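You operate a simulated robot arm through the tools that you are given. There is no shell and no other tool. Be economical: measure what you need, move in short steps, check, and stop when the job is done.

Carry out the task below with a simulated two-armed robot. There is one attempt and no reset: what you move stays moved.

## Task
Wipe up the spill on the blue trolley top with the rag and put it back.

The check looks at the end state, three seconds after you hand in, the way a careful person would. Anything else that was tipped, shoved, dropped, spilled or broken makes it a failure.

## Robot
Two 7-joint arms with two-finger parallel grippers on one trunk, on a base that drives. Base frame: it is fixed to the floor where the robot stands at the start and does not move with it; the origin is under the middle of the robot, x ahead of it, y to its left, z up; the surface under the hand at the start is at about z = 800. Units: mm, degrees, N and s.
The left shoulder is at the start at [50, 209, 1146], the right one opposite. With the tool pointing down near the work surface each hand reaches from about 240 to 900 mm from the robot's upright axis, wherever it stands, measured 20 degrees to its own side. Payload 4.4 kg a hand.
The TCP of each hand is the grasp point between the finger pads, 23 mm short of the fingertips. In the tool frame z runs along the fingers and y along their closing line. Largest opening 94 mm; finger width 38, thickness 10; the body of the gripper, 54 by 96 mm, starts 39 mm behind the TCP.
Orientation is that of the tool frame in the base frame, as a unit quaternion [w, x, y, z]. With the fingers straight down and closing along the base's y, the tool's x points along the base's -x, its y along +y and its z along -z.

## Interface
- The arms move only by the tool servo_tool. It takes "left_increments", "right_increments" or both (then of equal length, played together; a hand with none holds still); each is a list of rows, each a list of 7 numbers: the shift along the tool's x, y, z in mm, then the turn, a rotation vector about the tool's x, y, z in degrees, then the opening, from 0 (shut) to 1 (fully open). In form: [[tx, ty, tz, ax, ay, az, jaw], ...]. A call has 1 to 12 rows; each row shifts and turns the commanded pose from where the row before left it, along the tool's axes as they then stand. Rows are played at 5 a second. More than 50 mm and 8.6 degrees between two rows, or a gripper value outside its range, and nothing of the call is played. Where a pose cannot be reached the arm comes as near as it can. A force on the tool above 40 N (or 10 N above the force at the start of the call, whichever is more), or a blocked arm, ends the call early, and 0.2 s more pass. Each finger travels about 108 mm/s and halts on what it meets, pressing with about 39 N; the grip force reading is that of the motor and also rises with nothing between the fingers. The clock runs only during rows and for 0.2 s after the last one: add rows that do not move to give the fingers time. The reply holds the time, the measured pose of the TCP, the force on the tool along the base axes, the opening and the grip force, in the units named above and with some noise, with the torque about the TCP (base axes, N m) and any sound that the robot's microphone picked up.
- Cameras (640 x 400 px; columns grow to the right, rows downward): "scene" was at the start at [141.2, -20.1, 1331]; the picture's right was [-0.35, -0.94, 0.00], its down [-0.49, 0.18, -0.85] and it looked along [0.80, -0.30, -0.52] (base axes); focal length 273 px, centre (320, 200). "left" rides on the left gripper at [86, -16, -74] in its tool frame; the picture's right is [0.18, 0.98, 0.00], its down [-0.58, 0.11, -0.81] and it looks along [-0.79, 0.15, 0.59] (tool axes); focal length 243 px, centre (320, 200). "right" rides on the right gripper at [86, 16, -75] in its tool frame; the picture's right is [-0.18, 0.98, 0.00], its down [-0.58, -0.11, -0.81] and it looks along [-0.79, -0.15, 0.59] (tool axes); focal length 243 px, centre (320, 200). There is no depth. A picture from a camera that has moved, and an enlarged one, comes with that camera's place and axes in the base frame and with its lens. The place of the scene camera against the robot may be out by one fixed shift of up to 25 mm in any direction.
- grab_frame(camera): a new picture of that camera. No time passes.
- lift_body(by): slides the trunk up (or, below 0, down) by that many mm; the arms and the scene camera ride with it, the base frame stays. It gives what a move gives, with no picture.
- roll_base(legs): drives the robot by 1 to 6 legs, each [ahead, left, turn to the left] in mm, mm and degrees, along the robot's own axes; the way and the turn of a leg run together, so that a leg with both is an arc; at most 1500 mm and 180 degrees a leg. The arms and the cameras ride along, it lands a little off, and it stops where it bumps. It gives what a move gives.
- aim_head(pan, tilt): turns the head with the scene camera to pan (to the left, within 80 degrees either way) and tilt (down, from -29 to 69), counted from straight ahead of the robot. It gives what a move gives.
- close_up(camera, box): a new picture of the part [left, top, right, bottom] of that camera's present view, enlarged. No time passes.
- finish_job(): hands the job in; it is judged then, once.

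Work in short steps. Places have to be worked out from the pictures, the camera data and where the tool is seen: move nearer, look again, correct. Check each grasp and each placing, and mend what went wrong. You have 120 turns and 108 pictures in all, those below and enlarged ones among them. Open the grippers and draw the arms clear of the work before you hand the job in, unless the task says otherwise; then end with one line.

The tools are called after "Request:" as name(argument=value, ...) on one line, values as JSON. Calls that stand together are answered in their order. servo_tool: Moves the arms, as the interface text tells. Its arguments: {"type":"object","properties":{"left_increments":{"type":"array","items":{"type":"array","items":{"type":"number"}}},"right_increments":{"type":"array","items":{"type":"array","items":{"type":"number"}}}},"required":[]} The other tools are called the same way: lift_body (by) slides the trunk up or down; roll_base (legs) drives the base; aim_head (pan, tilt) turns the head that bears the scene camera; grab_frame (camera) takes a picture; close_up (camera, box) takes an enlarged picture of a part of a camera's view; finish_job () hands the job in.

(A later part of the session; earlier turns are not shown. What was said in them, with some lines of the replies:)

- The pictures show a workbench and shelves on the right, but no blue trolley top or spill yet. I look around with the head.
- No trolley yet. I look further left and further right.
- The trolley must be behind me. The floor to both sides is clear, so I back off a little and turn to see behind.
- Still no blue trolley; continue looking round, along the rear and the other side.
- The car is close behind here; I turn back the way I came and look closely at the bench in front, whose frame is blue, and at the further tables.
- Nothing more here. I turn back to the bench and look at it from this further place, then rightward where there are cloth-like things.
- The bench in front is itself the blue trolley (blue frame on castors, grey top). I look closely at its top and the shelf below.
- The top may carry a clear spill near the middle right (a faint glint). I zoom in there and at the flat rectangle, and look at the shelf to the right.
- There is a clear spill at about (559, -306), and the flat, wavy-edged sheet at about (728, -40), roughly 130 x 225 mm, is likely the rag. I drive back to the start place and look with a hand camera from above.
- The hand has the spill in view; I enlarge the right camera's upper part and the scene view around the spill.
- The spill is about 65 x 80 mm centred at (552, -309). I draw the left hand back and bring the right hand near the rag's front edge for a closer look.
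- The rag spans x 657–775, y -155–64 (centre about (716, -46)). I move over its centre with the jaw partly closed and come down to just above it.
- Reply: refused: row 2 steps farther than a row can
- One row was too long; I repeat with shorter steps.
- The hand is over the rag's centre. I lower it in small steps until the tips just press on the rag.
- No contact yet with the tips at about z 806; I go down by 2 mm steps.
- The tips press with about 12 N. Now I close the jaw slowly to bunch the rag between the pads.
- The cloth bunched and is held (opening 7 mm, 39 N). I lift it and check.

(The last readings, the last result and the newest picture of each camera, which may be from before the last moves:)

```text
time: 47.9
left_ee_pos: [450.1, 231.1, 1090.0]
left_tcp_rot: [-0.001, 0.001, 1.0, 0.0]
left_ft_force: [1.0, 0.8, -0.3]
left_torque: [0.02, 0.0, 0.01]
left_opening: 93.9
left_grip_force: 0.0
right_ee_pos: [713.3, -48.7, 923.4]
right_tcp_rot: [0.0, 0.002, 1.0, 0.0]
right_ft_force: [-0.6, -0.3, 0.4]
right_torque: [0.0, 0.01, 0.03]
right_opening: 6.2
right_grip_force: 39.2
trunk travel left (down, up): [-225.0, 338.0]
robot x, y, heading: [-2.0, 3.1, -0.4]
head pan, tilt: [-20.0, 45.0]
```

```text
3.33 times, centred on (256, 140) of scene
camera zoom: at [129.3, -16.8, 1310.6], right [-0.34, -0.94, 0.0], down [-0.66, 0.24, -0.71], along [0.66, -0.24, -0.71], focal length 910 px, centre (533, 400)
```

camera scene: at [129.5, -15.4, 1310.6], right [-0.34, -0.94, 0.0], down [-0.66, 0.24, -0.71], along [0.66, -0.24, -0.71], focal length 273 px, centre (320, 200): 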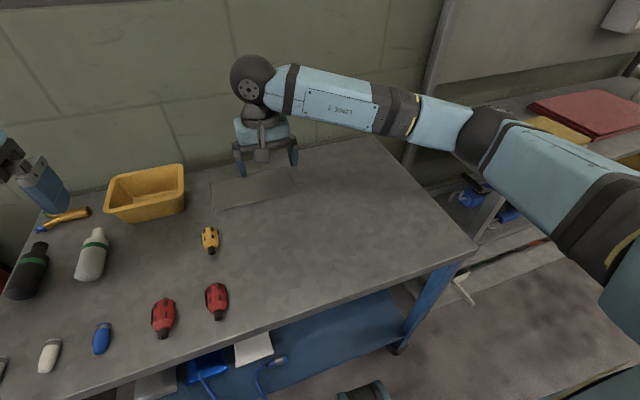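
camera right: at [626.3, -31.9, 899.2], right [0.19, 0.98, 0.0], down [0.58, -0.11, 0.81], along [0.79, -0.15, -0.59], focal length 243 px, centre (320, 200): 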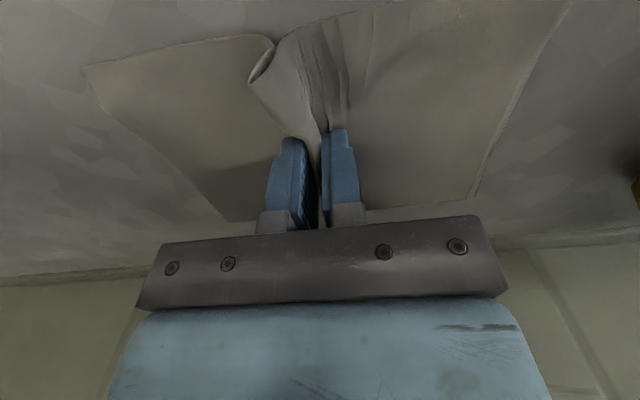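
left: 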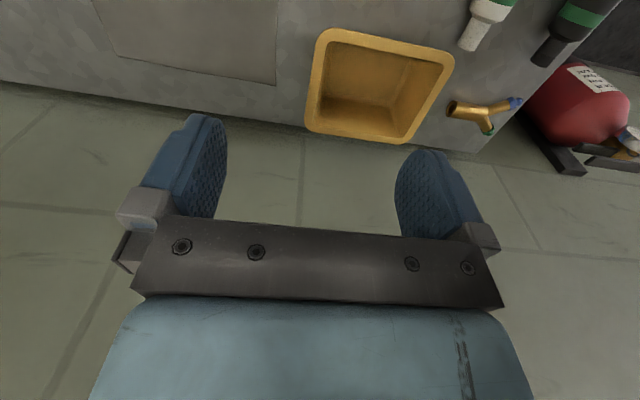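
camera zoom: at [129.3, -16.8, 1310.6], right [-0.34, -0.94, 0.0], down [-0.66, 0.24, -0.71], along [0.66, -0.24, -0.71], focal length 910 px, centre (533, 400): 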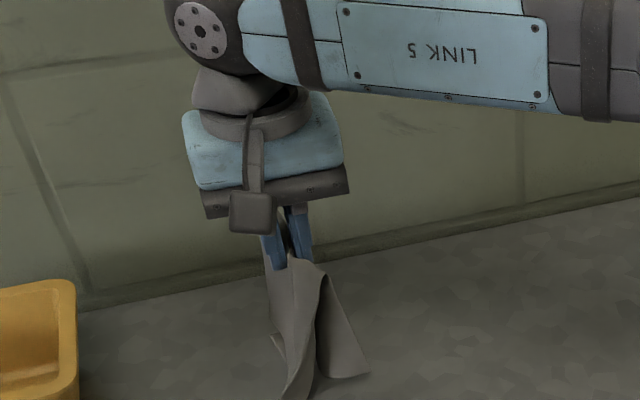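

The rag hangs from the fingers. I carry it over to the spill.

Request:
servo_tool(right_increments=[[23, -37, -4, 0, 0, 0, 0], [23, -37, -4, 0, 0, 0, 0], [23, -37, 0, 0, 0, 0, 0], [23, -37, 0, 0, 0, 0, 0], [23, -37, 0, 0, 0, 0, 0], [23, -37, 0, 0, 0, 0, 0], [23, -37, 0, 0, 0, 0, 0], [0, 0, 0, 0, 0, 0, 0], [0, 0, 0, 0, 0, 0, 0]])

Request:
grab_frame(camera="scene")

Request:
grab_frame(camera="right")

```text
time: 49.9
left_ee_pos: [449.8, 231.4, 1091.8]
left_tcp_rot: [-0.001, 0.002, 1.0, 0.0]
left_ft_force: [0.6, 0.2, -0.2]
left_torque: [0.03, -0.02, 0.0]
left_opening: 94.2
left_grip_force: 0.1
right_ee_pos: [551.6, -306.8, 933.9]
right_tcp_rot: [0.0, 0.002, 1.0, 0.0]
right_ft_force: [-0.6, 0.1, -0.1]
right_torque: [0.01, -0.02, 0.01]
right_opening: 6.5
right_grip_force: 39.0
trunk travel left (down, up): [-225.0, 338.0]
robot x, y, heading: [-4.5, 0.7, -0.2]
head pan, tilt: [-20.0, 45.0]
```

```text
71 pictures are left
camera scene: at [128.6, -17.1, 1310.8], right [-0.34, -0.94, 0.0], down [-0.66, 0.24, -0.71], along [0.66, -0.24, -0.71], focal length 273 px, centre (320, 200)
```

scene: 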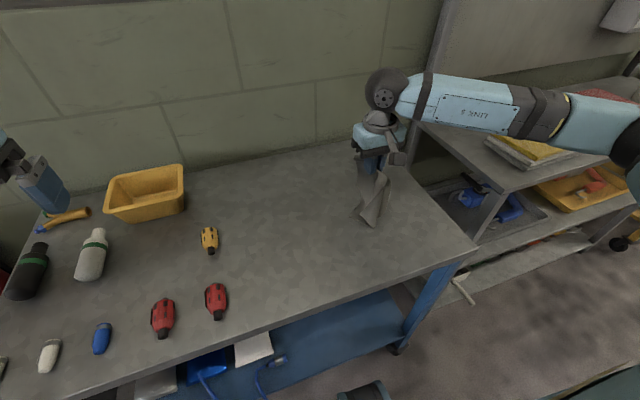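

```text
70 pictures are left
camera right: at [465.7, -289.5, 1008.2], right [0.19, 0.98, 0.0], down [0.58, -0.11, 0.81], along [0.79, -0.15, -0.59], focal length 243 px, centre (320, 200)
```

right: 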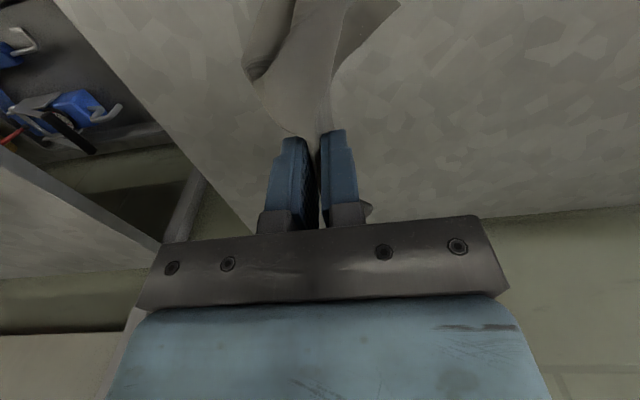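

I lower the rag onto the spill until light contact.

Request:
servo_tool(right_increments=[[0, 0, 25, 0, 0, 0, 0], [0, 0, 25, 0, 0, 0, 0], [0, 0, 25, 0, 0, 0, 0], [0, 0, 15, 0, 0, 0, 0], [0, 0, 8, 0, 0, 0, 0], [0, 0, 4, 0, 0, 0, 0], [0, 0, 3, 0, 0, 0, 0], [0, 0, 0, 0, 0, 0, 0]])

Request:
grab_frame(camera="right")

Request:
close_up(camera="scene", box=[280, 130, 472, 250])

```text
time: 51.7
left_ee_pos: [449.1, 233.2, 1091.4]
left_tcp_rot: [0.001, 0.002, 1.0, -0.001]
left_ft_force: [-0.1, -0.4, 0.2]
left_torque: [0.01, 0.02, 0.0]
left_opening: 94.2
left_grip_force: 0.1
right_ee_pos: [553.8, -306.0, 828.1]
right_tcp_rot: [0.002, 0.002, 1.0, 0.0]
right_ft_force: [2.3, 0.1, 12.8]
right_torque: [-0.13, -0.03, 0.02]
right_opening: 6.3
right_grip_force: 39.0
trunk travel left (down, up): [-225.0, 338.0]
robot x, y, heading: [-5.7, -0.2, 0.1]
head pan, tilt: [-20.0, 45.0]
```

```text
69 pictures are left
camera right: at [466.1, -289.6, 902.0], right [0.19, 0.98, 0.0], down [0.58, -0.11, 0.81], along [0.79, -0.15, -0.59], focal length 243 px, centre (320, 200)
```

right: 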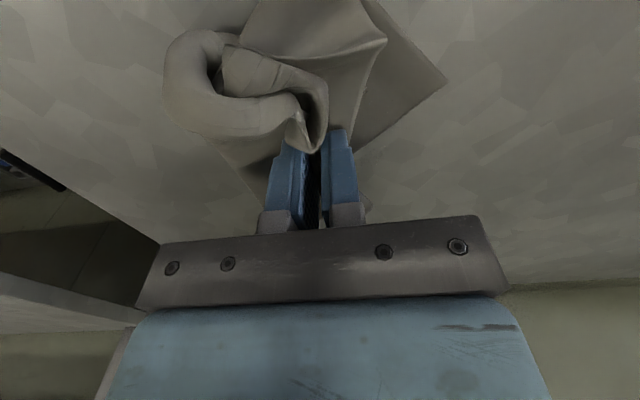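

```text
3.33 times, centred on (376, 190) of scene
camera zoom: at [127.8, -15.9, 1311.1], right [-0.34, -0.94, 0.0], down [-0.66, 0.24, -0.71], along [0.66, -0.24, -0.71], focal length 910 px, centre (133, 233)
```

zoom: 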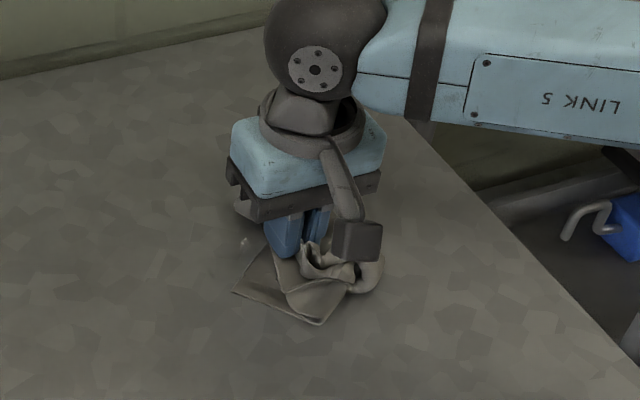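

Contact at about 13 N. I scrub in a zigzag over the spill and somewhat beyond.

Request:
servo_tool(right_increments=[[-20, 0, 0, 0, 0, 0, 0], [-25, 0, 0, 0, 0, 0, 0], [0, 25, 0, 0, 0, 0, 0], [25, 0, 0, 0, 0, 0, 0], [25, 0, 0, 0, 0, 0, 0], [25, 0, 0, 0, 0, 0, 0], [15, 0, 0, 0, 0, 0, 0], [0, 25, 0, 0, 0, 0, 0], [-30, 0, 0, 0, 0, 0, 0], [-30, 0, 0, 0, 0, 0, 0], [-30, 0, 0, 0, 0, 0, 0], [0, 0, 0, 0, 0, 0, 0]])

Request:
grab_frame(camera="right")

```text
time: 54.3
left_ee_pos: [448.5, 231.9, 1091.2]
left_tcp_rot: [0.001, 0.001, 1.0, 0.001]
left_ft_force: [0.4, -0.4, 0.9]
left_torque: [-0.01, 0.0, 0.0]
left_opening: 94.2
left_grip_force: 0.1
right_ee_pos: [599.7, -255.0, 827.5]
right_tcp_rot: [0.001, 0.001, 1.0, 0.001]
right_ft_force: [-3.4, 0.7, 14.1]
right_torque: [-0.15, 0.11, -0.04]
right_opening: 6.7
right_grip_force: 38.7
trunk travel left (down, up): [-225.0, 338.0]
robot x, y, heading: [-0.7, -0.1, -0.2]
head pan, tilt: [-20.0, 45.0]
```

```text
67 pictures are left
camera right: at [511.6, -237.4, 902.1], right [0.19, 0.98, 0.0], down [0.58, -0.11, 0.81], along [0.79, -0.15, -0.59], focal length 243 px, centre (320, 200)
```

right: 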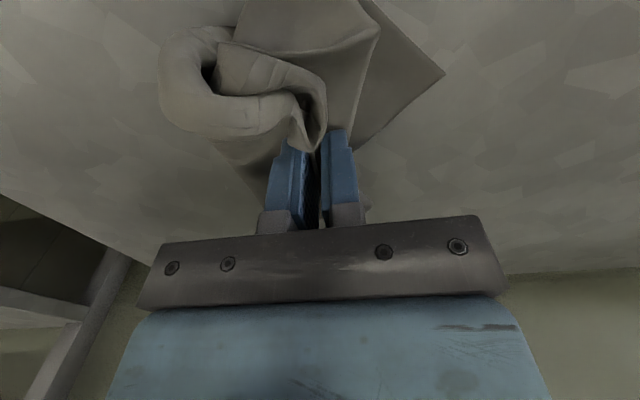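

Works well. I continue the scrubbing across to the right side of the spill.

Request:
servo_tool(right_increments=[[0, -25, 0, 0, 0, 0, 0], [0, -25, 0, 0, 0, 0, 0], [0, -25, 0, 0, 0, 0, 0], [30, 0, 0, 0, 0, 0, 0], [30, 0, 0, 0, 0, 0, 0], [30, 0, 0, 0, 0, 0, 0], [0, -25, 0, 0, 0, 0, 0], [-30, 0, 0, 0, 0, 0, 0], [-30, 0, 0, 0, 0, 0, 0], [-30, 0, 0, 0, 0, 0, 0], [0, -15, 0, 0, 0, 0, 0], [30, 0, 0, 0, 0, 0, 0]])

Request:
servo_tool(right_increments=[[30, 0, 0, 0, 0, 0, 0], [30, 0, 0, 0, 0, 0, 0], [0, 30, 0, 0, 0, 0, 0], [-30, 0, 0, 0, 0, 0, 0], [-30, 0, 0, 0, 0, 0, 0], [0, 30, 0, 0, 0, 0, 0], [30, 0, 0, 0, 0, 0, 0], [30, 0, 0, 0, 0, 0, 0], [0, 20, 0, 0, 0, 0, 0], [-30, 0, 0, 0, 0, 0, 0], [-30, 0, 0, 0, 0, 0, 0], [0, 0, 0, 0, 0, 0, 0]])

Request:
servo_tool(right_increments=[[0, 0, -30, 0, 0, 0, 0], [0, 0, -40, 0, 0, 0, 0], [0, 0, -40, 0, 0, 0, 0], [0, 30, -30, 0, 0, 0, 0], [-30, 30, 0, 0, 0, 0, 0], [-30, 30, 0, 0, 0, 0, 0], [-30, 30, 0, 0, 0, 0, 0], [0, 30, 0, 0, 0, 0, 0], [0, 0, 0, 0, 0, 0, 0]])

Request:
grab_frame(camera="scene")

Request:
close_up(camera="scene", box=[280, 170, 440, 270])

```text
time: 56.9
left_ee_pos: [447.4, 232.7, 1091.6]
left_tcp_rot: [0.002, 0.001, 1.0, 0.0]
left_ft_force: [0.2, -0.5, -0.6]
left_torque: [0.02, -0.02, 0.02]
left_opening: 94.2
left_grip_force: 0.1
right_ee_pos: [568.4, -374.0, 827.5]
right_tcp_rot: [0.002, 0.002, 1.0, -0.001]
right_ft_force: [7.0, -2.3, 28.3]
right_torque: [-0.35, -0.05, 0.08]
right_opening: 6.7
right_grip_force: 39.0
trunk travel left (down, up): [-225.0, 338.0]
robot x, y, heading: [-5.7, -1.9, -0.3]
head pan, tilt: [-20.0, 45.0]
```

```text
time: 57.6
left_ee_pos: [450.3, 233.1, 1091.4]
left_tcp_rot: [0.001, 0.002, 1.0, -0.001]
left_ft_force: [1.2, 0.5, -0.1]
left_torque: [0.02, -0.02, 0.01]
left_opening: 94.0
left_grip_force: 0.0
right_ee_pos: [507.1, -354.6, 826.0]
right_tcp_rot: [0.002, 0.003, 1.0, -0.003]
right_ft_force: [-4.2, 2.0, 20.6]
right_torque: [-0.17, 0.16, -0.07]
right_opening: 6.2
right_grip_force: 38.7
trunk travel left (down, up): [-225.0, 338.0]
robot x, y, heading: [-4.7, 1.1, -0.3]
head pan, tilt: [-20.0, 45.0]
stopped in row 3 (right hand): the force on the tool passed its limit at 41 N (the readings are from after the stop); the commanded pose is now the measured one
```

```text
time: 59.6
left_ee_pos: [450.2, 230.4, 1091.5]
left_tcp_rot: [0.0, 0.002, 1.0, 0.0]
left_ft_force: [-0.1, -1.1, -0.4]
left_torque: [0.03, 0.02, -0.02]
left_opening: 94.1
left_grip_force: 0.1
right_ee_pos: [600.3, -203.8, 962.0]
right_tcp_rot: [0.0, 0.003, 1.0, -0.002]
right_ft_force: [-0.6, -0.8, 0.6]
right_torque: [0.0, -0.03, 0.05]
right_opening: 6.5
right_grip_force: 39.2
trunk travel left (down, up): [-225.0, 338.0]
robot x, y, heading: [-7.8, -0.5, -0.2]
head pan, tilt: [-20.0, 45.0]
```

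```text
66 pictures are left
camera scene: at [128.9, -17.4, 1310.7], right [-0.35, -0.94, 0.0], down [-0.66, 0.24, -0.71], along [0.66, -0.24, -0.71], focal length 273 px, centre (320, 200)
```

scene: 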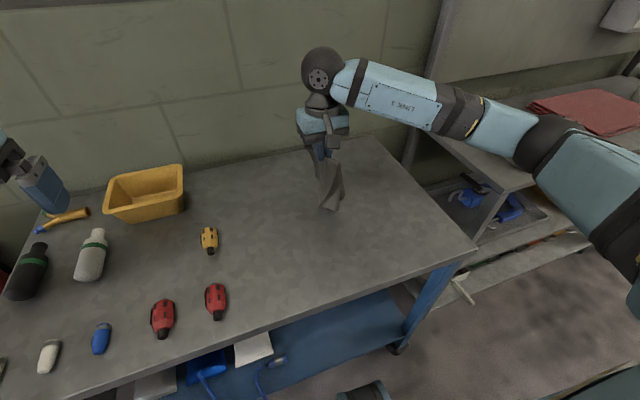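

```text
4.00 times, centred on (360, 220) of scene
camera zoom: at [128.9, -17.4, 1310.7], right [-0.35, -0.94, 0.0], down [-0.66, 0.24, -0.71], along [0.66, -0.24, -0.71], focal length 1092 px, centre (160, 120)
```

zoom: 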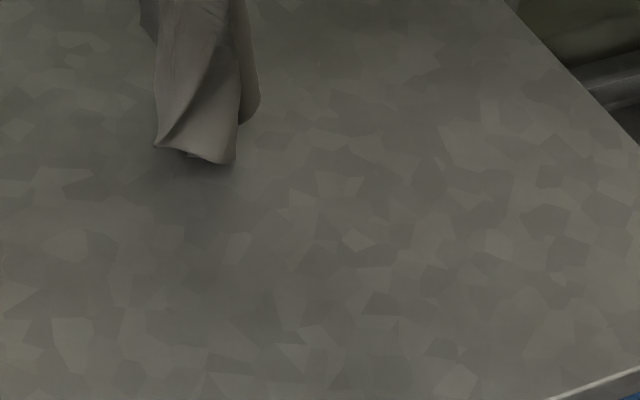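

The spill seems gone in the scene view. I check also from the hand camera's angle.

Request:
close_up(camera="right", box=[0, 0, 320, 200])

Request:
close_up(camera="scene", box=[330, 180, 410, 230])

```text
2.00 times, centred on (160, 100) of right
camera zoom: at [512.8, -185.9, 1037.4], right [0.19, 0.98, 0.0], down [0.58, -0.11, 0.81], along [0.79, -0.15, -0.59], focal length 485 px, centre (640, 400)
```

zoom: 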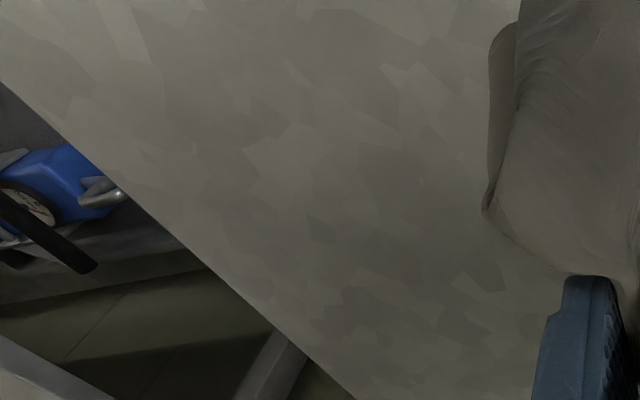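

```text
8.00 times, centred on (370, 205) of scene
camera zoom: at [128.9, -17.4, 1310.7], right [-0.35, -0.94, 0.0], down [-0.66, 0.24, -0.71], along [0.66, -0.24, -0.71], focal length 2184 px, centre (-80, 160)
```

zoom: 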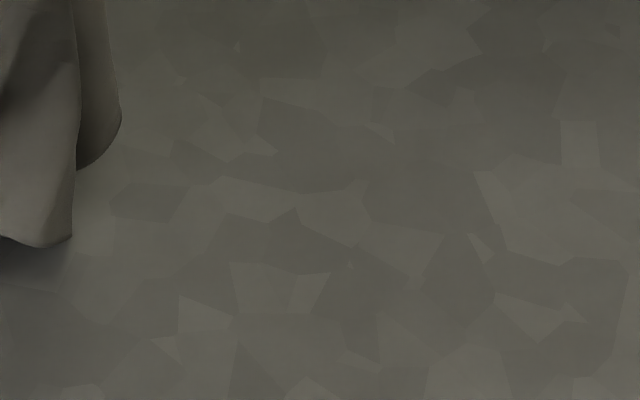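

The spill is gone. One tiny mark near (629, -320) may be texture or a droplet, so I wipe there too for safety.

Request:
servo_tool(right_increments=[[-10, -38, 0, 0, 0, 0, 0], [-10, -38, 0, 0, 0, 0, 0], [-10, -38, 10, 0, 0, 0, 0], [0, 0, 40, 0, 0, 0, 0], [0, 0, 40, 0, 0, 0, 0], [0, 0, 25, 0, 0, 0, 0], [0, 0, 12, 0, 0, 0, 0], [0, 0, 6, 0, 0, 0, 0], [0, 0, 0, 0, 0, 0, 0]])

Request:
servo_tool(right_increments=[[-20, 0, 0, 0, 0, 0, 0], [0, 20, 0, 0, 0, 0, 0], [25, 0, 0, 0, 0, 0, 0], [20, 0, 0, 0, 0, 0, 0], [0, -20, 0, 0, 0, 0, 0], [-20, 0, 0, 0, 0, 0, 0], [0, -20, 0, 0, 0, 0, 0], [20, 0, 0, 0, 0, 0, 0], [0, 20, -20, 0, 0, 0, 0], [0, 0, -40, 0, 0, 0, 0], [0, 0, -40, 0, 0, 0, 0], [0, 0, -40, 0, 0, 0, 0]])

Request:
servo_tool(right_increments=[[-15, 38, 0, 0, 0, 0, 0], [-15, 38, 0, 0, 0, 0, 0], [-15, 38, 0, 0, 0, 0, 0], [-15, 38, 0, 0, 0, 0, 0], [-15, 38, 0, 0, 0, 0, 0], [-15, 38, 0, 0, 0, 0, 0], [0, 30, 0, 0, 0, 0, 0], [0, 0, 0, 0, 0, 0, 0]])

Request:
close_up(camera="scene", box=[270, 150, 430, 250])

Request:
grab_frame(camera="right")

```text
time: 61.6
left_ee_pos: [450.0, 231.1, 1090.8]
left_tcp_rot: [0.0, 0.003, 1.0, 0.0]
left_ft_force: [-0.5, -0.8, 0.1]
left_torque: [-0.05, -0.03, 0.02]
left_opening: 94.0
left_grip_force: 0.0
right_ee_pos: [627.4, -320.1, 831.1]
right_tcp_rot: [0.001, 0.003, 1.0, -0.001]
right_ft_force: [0.0, -0.1, 0.8]
right_torque: [0.0, 0.05, 0.0]
right_opening: 6.5
right_grip_force: 39.2
trunk travel left (down, up): [-225.0, 338.0]
robot x, y, heading: [-6.6, 0.8, -0.2]
head pan, tilt: [-20.0, 45.0]
```

```text
time: 64.2
left_ee_pos: [449.2, 232.2, 1091.4]
left_tcp_rot: [0.0, 0.003, 1.0, 0.001]
left_ft_force: [1.0, 0.4, -0.4]
left_torque: [-0.01, -0.01, 0.04]
left_opening: 93.9
left_grip_force: 0.1
right_ee_pos: [601.4, -317.8, 973.6]
right_tcp_rot: [0.0, 0.001, 1.0, -0.001]
right_ft_force: [0.0, 0.3, 0.5]
right_torque: [0.0, 0.02, -0.01]
right_opening: 6.3
right_grip_force: 39.3
trunk travel left (down, up): [-225.0, 338.0]
robot x, y, heading: [-1.6, 2.7, -0.3]
head pan, tilt: [-20.0, 45.0]
```

```text
time: 66.0
left_ee_pos: [450.8, 230.4, 1091.8]
left_tcp_rot: [-0.001, 0.002, 1.0, 0.0]
left_ft_force: [0.3, -0.6, 0.0]
left_torque: [0.01, 0.02, 0.01]
left_opening: 94.0
left_grip_force: 0.1
right_ee_pos: [692.3, -60.3, 969.5]
right_tcp_rot: [0.0, 0.003, 1.0, -0.001]
right_ft_force: [0.8, -0.3, -1.4]
right_torque: [-0.02, -0.01, 0.0]
right_opening: 6.3
right_grip_force: 39.0
trunk travel left (down, up): [-225.0, 338.0]
robot x, y, heading: [-1.9, 0.7, -0.0]
head pan, tilt: [-20.0, 45.0]
```

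```text
4.00 times, centred on (350, 200) of scene
camera zoom: at [128.9, -17.5, 1310.7], right [-0.35, -0.94, 0.0], down [-0.66, 0.24, -0.71], along [0.66, -0.24, -0.71], focal length 1092 px, centre (200, 200)
```

zoom: 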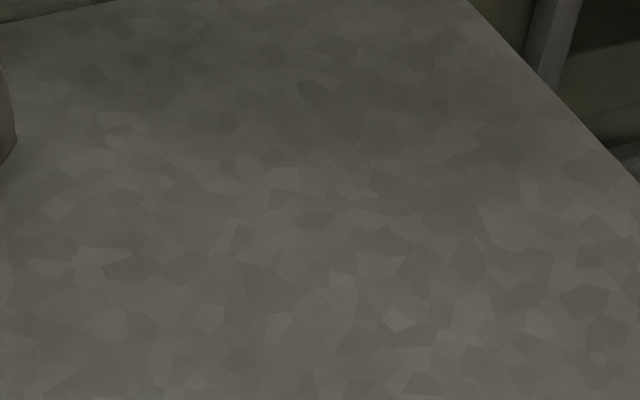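

```text
61 pictures are left
camera right: at [606.0, -42.7, 1043.3], right [0.19, 0.98, 0.0], down [0.58, -0.11, 0.81], along [0.79, -0.15, -0.59], focal length 243 px, centre (320, 200)
```

right: 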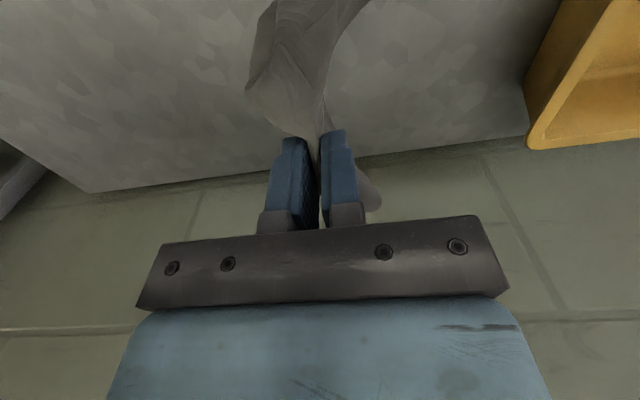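

The surface is clean. I move over the rag's original place and lower it there.

Request:
servo_tool(right_increments=[[-22, 13, 0, 0, 0, 0, 0], [0, 0, 40, 0, 0, 0, 0], [0, 0, 40, 0, 0, 0, 0], [0, 0, 30, 0, 0, 0, 0], [0, 0, 20, 0, 0, 0, 0], [0, 0, 7, 0, 0, 0, 0], [0, 0, 0, 0, 0, 0, 0]])

Request:
grab_frame(camera="right")

Request:
close_up(camera="scene", box=[180, 100, 340, 220])

```text
time: 67.6
left_ee_pos: [451.0, 231.1, 1090.9]
left_tcp_rot: [0.0, 0.002, 1.0, 0.0]
left_ft_force: [0.5, -0.1, 0.3]
left_torque: [-0.03, 0.0, 0.03]
left_opening: 94.0
left_grip_force: 0.0
right_ee_pos: [716.2, -47.5, 833.4]
right_tcp_rot: [0.0, 0.003, 1.0, -0.002]
right_ft_force: [-0.2, 0.5, 3.1]
right_torque: [0.0, 0.0, -0.02]
right_opening: 6.5
right_grip_force: 39.7
trunk travel left (down, up): [-225.0, 338.0]
robot x, y, heading: [-2.0, -2.2, -0.3]
head pan, tilt: [-20.0, 45.0]
```

```text
60 pictures are left
camera right: at [628.6, -30.2, 908.2], right [0.19, 0.98, 0.0], down [0.58, -0.11, 0.81], along [0.79, -0.15, -0.59], focal length 243 px, centre (320, 200)
```

right: 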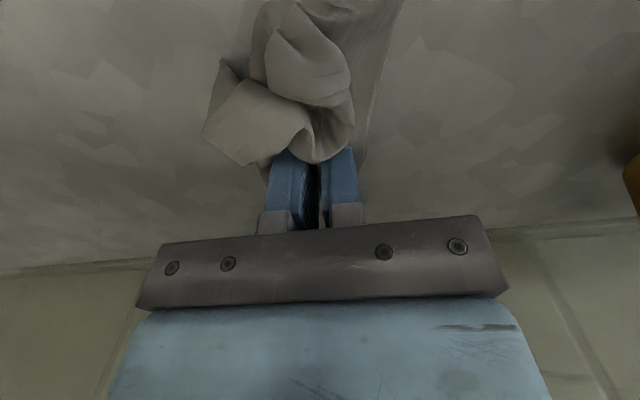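

```text
3.33 times, centred on (260, 160) of scene
camera zoom: at [128.5, -16.9, 1310.8], right [-0.35, -0.94, 0.0], down [-0.66, 0.24, -0.71], along [0.66, -0.24, -0.71], focal length 910 px, centre (520, 333)
```

zoom: 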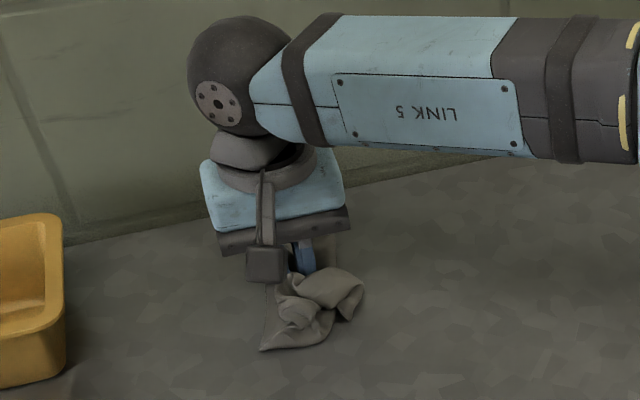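

The bunch lies somewhat to the near side, so I raise slightly, shift 20 mm away from me, lower and open slowly.

Request:
servo_tool(right_increments=[[-10, 0, -10, 0, 0, 0, 0], [-12, 0, 0, 0, 0, 0, 0], [0, 0, 9, 0, 0, 0, 0], [0, 0, 0, 0, 0, 0, 0.15], [0, 0, 0, 0, 0, 0, 0.3], [0, 0, 0, 0, 0, 0, 0.45], [0, 0, 0, 0, 0, 0, 0.45]])

Request:
grab_frame(camera="right")

Request:
close_up(camera="scene", box=[180, 100, 340, 220])

```text
time: 69.2
left_ee_pos: [449.9, 230.1, 1090.6]
left_tcp_rot: [0.001, 0.002, 1.0, -0.001]
left_ft_force: [0.0, 0.1, 0.1]
left_torque: [0.03, -0.04, 0.0]
left_opening: 94.2
left_grip_force: 0.0
right_ee_pos: [737.8, -50.9, 834.2]
right_tcp_rot: [0.0, 0.003, 1.0, -0.002]
right_ft_force: [1.1, 0.3, 0.8]
right_torque: [0.03, -0.01, -0.03]
right_opening: 42.3
right_grip_force: 0.2
trunk travel left (down, up): [-225.0, 338.0]
robot x, y, heading: [-7.5, 0.5, -0.3]
head pan, tilt: [-20.0, 45.0]
```

```text
58 pictures are left
camera right: at [651.0, -31.7, 908.4], right [0.19, 0.98, 0.0], down [0.58, -0.11, 0.81], along [0.79, -0.15, -0.59], focal length 243 px, centre (320, 200)
```

right: 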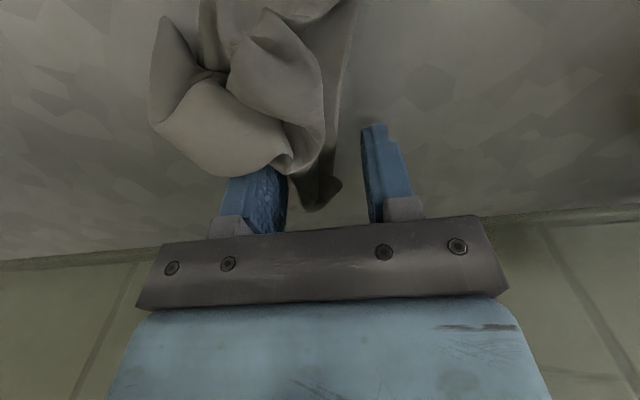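

```text
3.33 times, centred on (260, 160) of scene
camera zoom: at [128.7, -16.9, 1310.7], right [-0.35, -0.94, 0.0], down [-0.66, 0.24, -0.71], along [0.66, -0.24, -0.71], focal length 910 px, centre (520, 333)
```

zoom: 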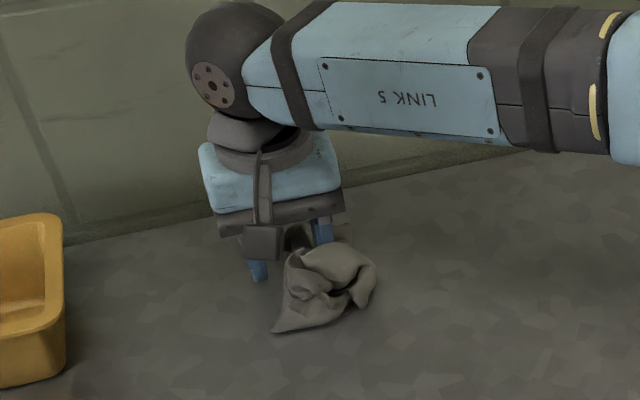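

The rag is released. I rise clear and look at where it lies.

Request:
servo_tool(right_increments=[[0, 0, -20, 0, 0, 0, 0.45], [0, 0, -30, 0, 0, 0, 0.45], [0, 0, -40, 0, 0, 0, 0.45], [0, 0, -40, 0, 0, 0, 0.45], [40, -20, 0, 0, 0, 0, 0.45], [40, -20, 0, 0, 0, 0, 0.45], [40, -20, 0, 0, 0, 0, 0.45], [0, 0, 0, 0, 0, 0, 0.45]])

Request:
grab_frame(camera="right")

Request:
close_up(camera="scene", box=[180, 100, 340, 220])

```text
time: 71.0
left_ee_pos: [451.3, 231.5, 1091.4]
left_tcp_rot: [0.0, 0.002, 1.0, 0.001]
left_ft_force: [-0.2, -0.7, -0.1]
left_torque: [0.0, 0.04, 0.03]
left_opening: 94.0
left_grip_force: 0.1
right_ee_pos: [617.7, -110.2, 962.8]
right_tcp_rot: [0.001, 0.002, 1.0, -0.002]
right_ft_force: [0.0, 0.4, -0.6]
right_torque: [0.01, -0.01, 0.01]
right_opening: 42.3
right_grip_force: 0.0
trunk travel left (down, up): [-225.0, 338.0]
robot x, y, heading: [-1.0, 0.8, -0.2]
head pan, tilt: [-20.0, 45.0]
```

```text
56 pictures are left
camera right: at [531.4, -91.6, 1037.6], right [0.19, 0.98, 0.0], down [0.58, -0.11, 0.81], along [0.79, -0.15, -0.59], focal length 243 px, centre (320, 200)
```

right: 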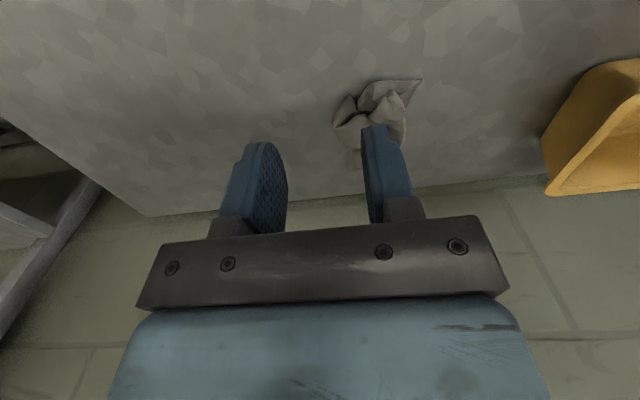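

```text
3.33 times, centred on (260, 160) of scene
camera zoom: at [129.3, -16.2, 1310.7], right [-0.35, -0.94, 0.0], down [-0.66, 0.24, -0.71], along [0.66, -0.24, -0.71], focal length 910 px, centre (520, 333)
```

zoom: 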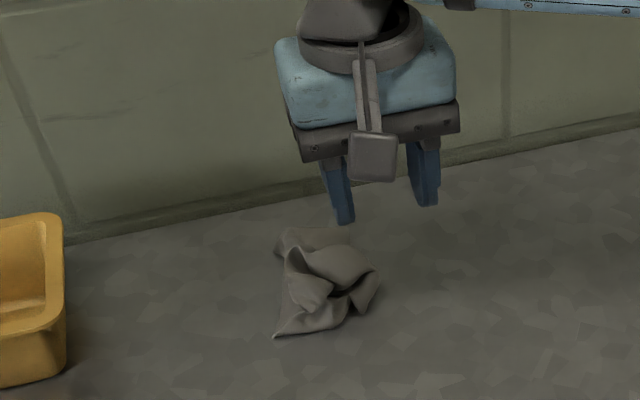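

The rag lies at about (707, -55), within its old footprint. I take the right hand back to its start place, open, and make a last check of the whole trolley.

Request:
servo_tool(right_increments=[[20, -38, -8, 0, 0, 0, 0.6], [20, -38, -8, 0, 0, 0, 0.8], [20, -38, -8, 0, 0, 0, 1], [20, -38, -8, 0, 0, 0, 1], [20, -38, -8, 0, 0, 0, 1], [20, -38, -8, 0, 0, 0, 1], [0, 0, 0, 0, 0, 0, 1]])

Request:
grab_frame(camera="scene")

Request:
close_up(camera="right", box=[220, 0, 440, 138])

Request:
close_up(camera="scene", box=[180, 100, 340, 220])

```text
time: 72.6
left_ee_pos: [451.0, 231.3, 1091.0]
left_tcp_rot: [0.0, 0.002, 1.0, 0.001]
left_ft_force: [0.4, 0.2, -0.9]
left_torque: [-0.01, -0.01, -0.02]
left_opening: 94.1
left_grip_force: 0.2
right_ee_pos: [498.0, -333.9, 1013.4]
right_tcp_rot: [0.0, 0.002, 1.0, -0.002]
right_ft_force: [0.2, -0.6, -0.1]
right_torque: [-0.02, 0.02, -0.03]
right_opening: 94.1
right_grip_force: 0.0
trunk travel left (down, up): [-225.0, 338.0]
robot x, y, heading: [-3.2, 2.4, -0.2]
head pan, tilt: [-20.0, 45.0]
```

```text
54 pictures are left
camera scene: at [129.4, -16.2, 1310.6], right [-0.35, -0.94, 0.0], down [-0.66, 0.24, -0.71], along [0.66, -0.24, -0.71], focal length 273 px, centre (320, 200)
```

scene: 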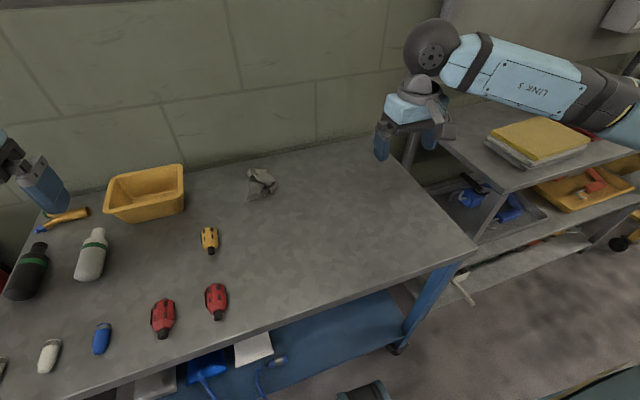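

```text
2.90 times, centred on (330, 69) of right
camera zoom: at [411.2, -315.7, 1087.3], right [0.19, 0.98, 0.0], down [0.58, -0.11, 0.81], along [0.79, -0.15, -0.59], focal length 703 px, centre (291, 580)
```

zoom: 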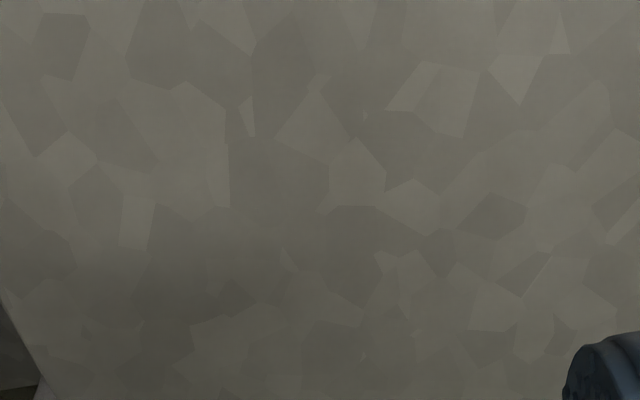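

```text
3.33 times, centred on (260, 160) of scene
camera zoom: at [129.4, -16.2, 1310.6], right [-0.35, -0.94, 0.0], down [-0.66, 0.24, -0.71], along [0.66, -0.24, -0.71], focal length 910 px, centre (520, 333)
```

zoom: 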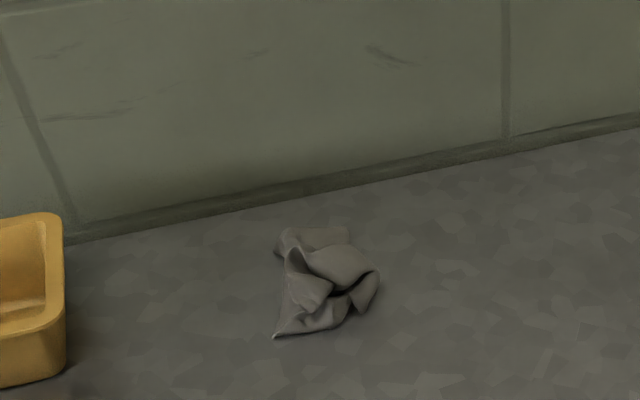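

The spill is gone from both views, the rag is back in its place, nothing else has moved, and the arms are clear with both grippers open. I hand the job in.

Request:
finish_job()

```text
The job is handed in.
```

I wiped up the spill and put the rag back where it had been, but it is crumpled rather than lying flat; nothing else on the trolley looks disturbed, and I have handed the job in.
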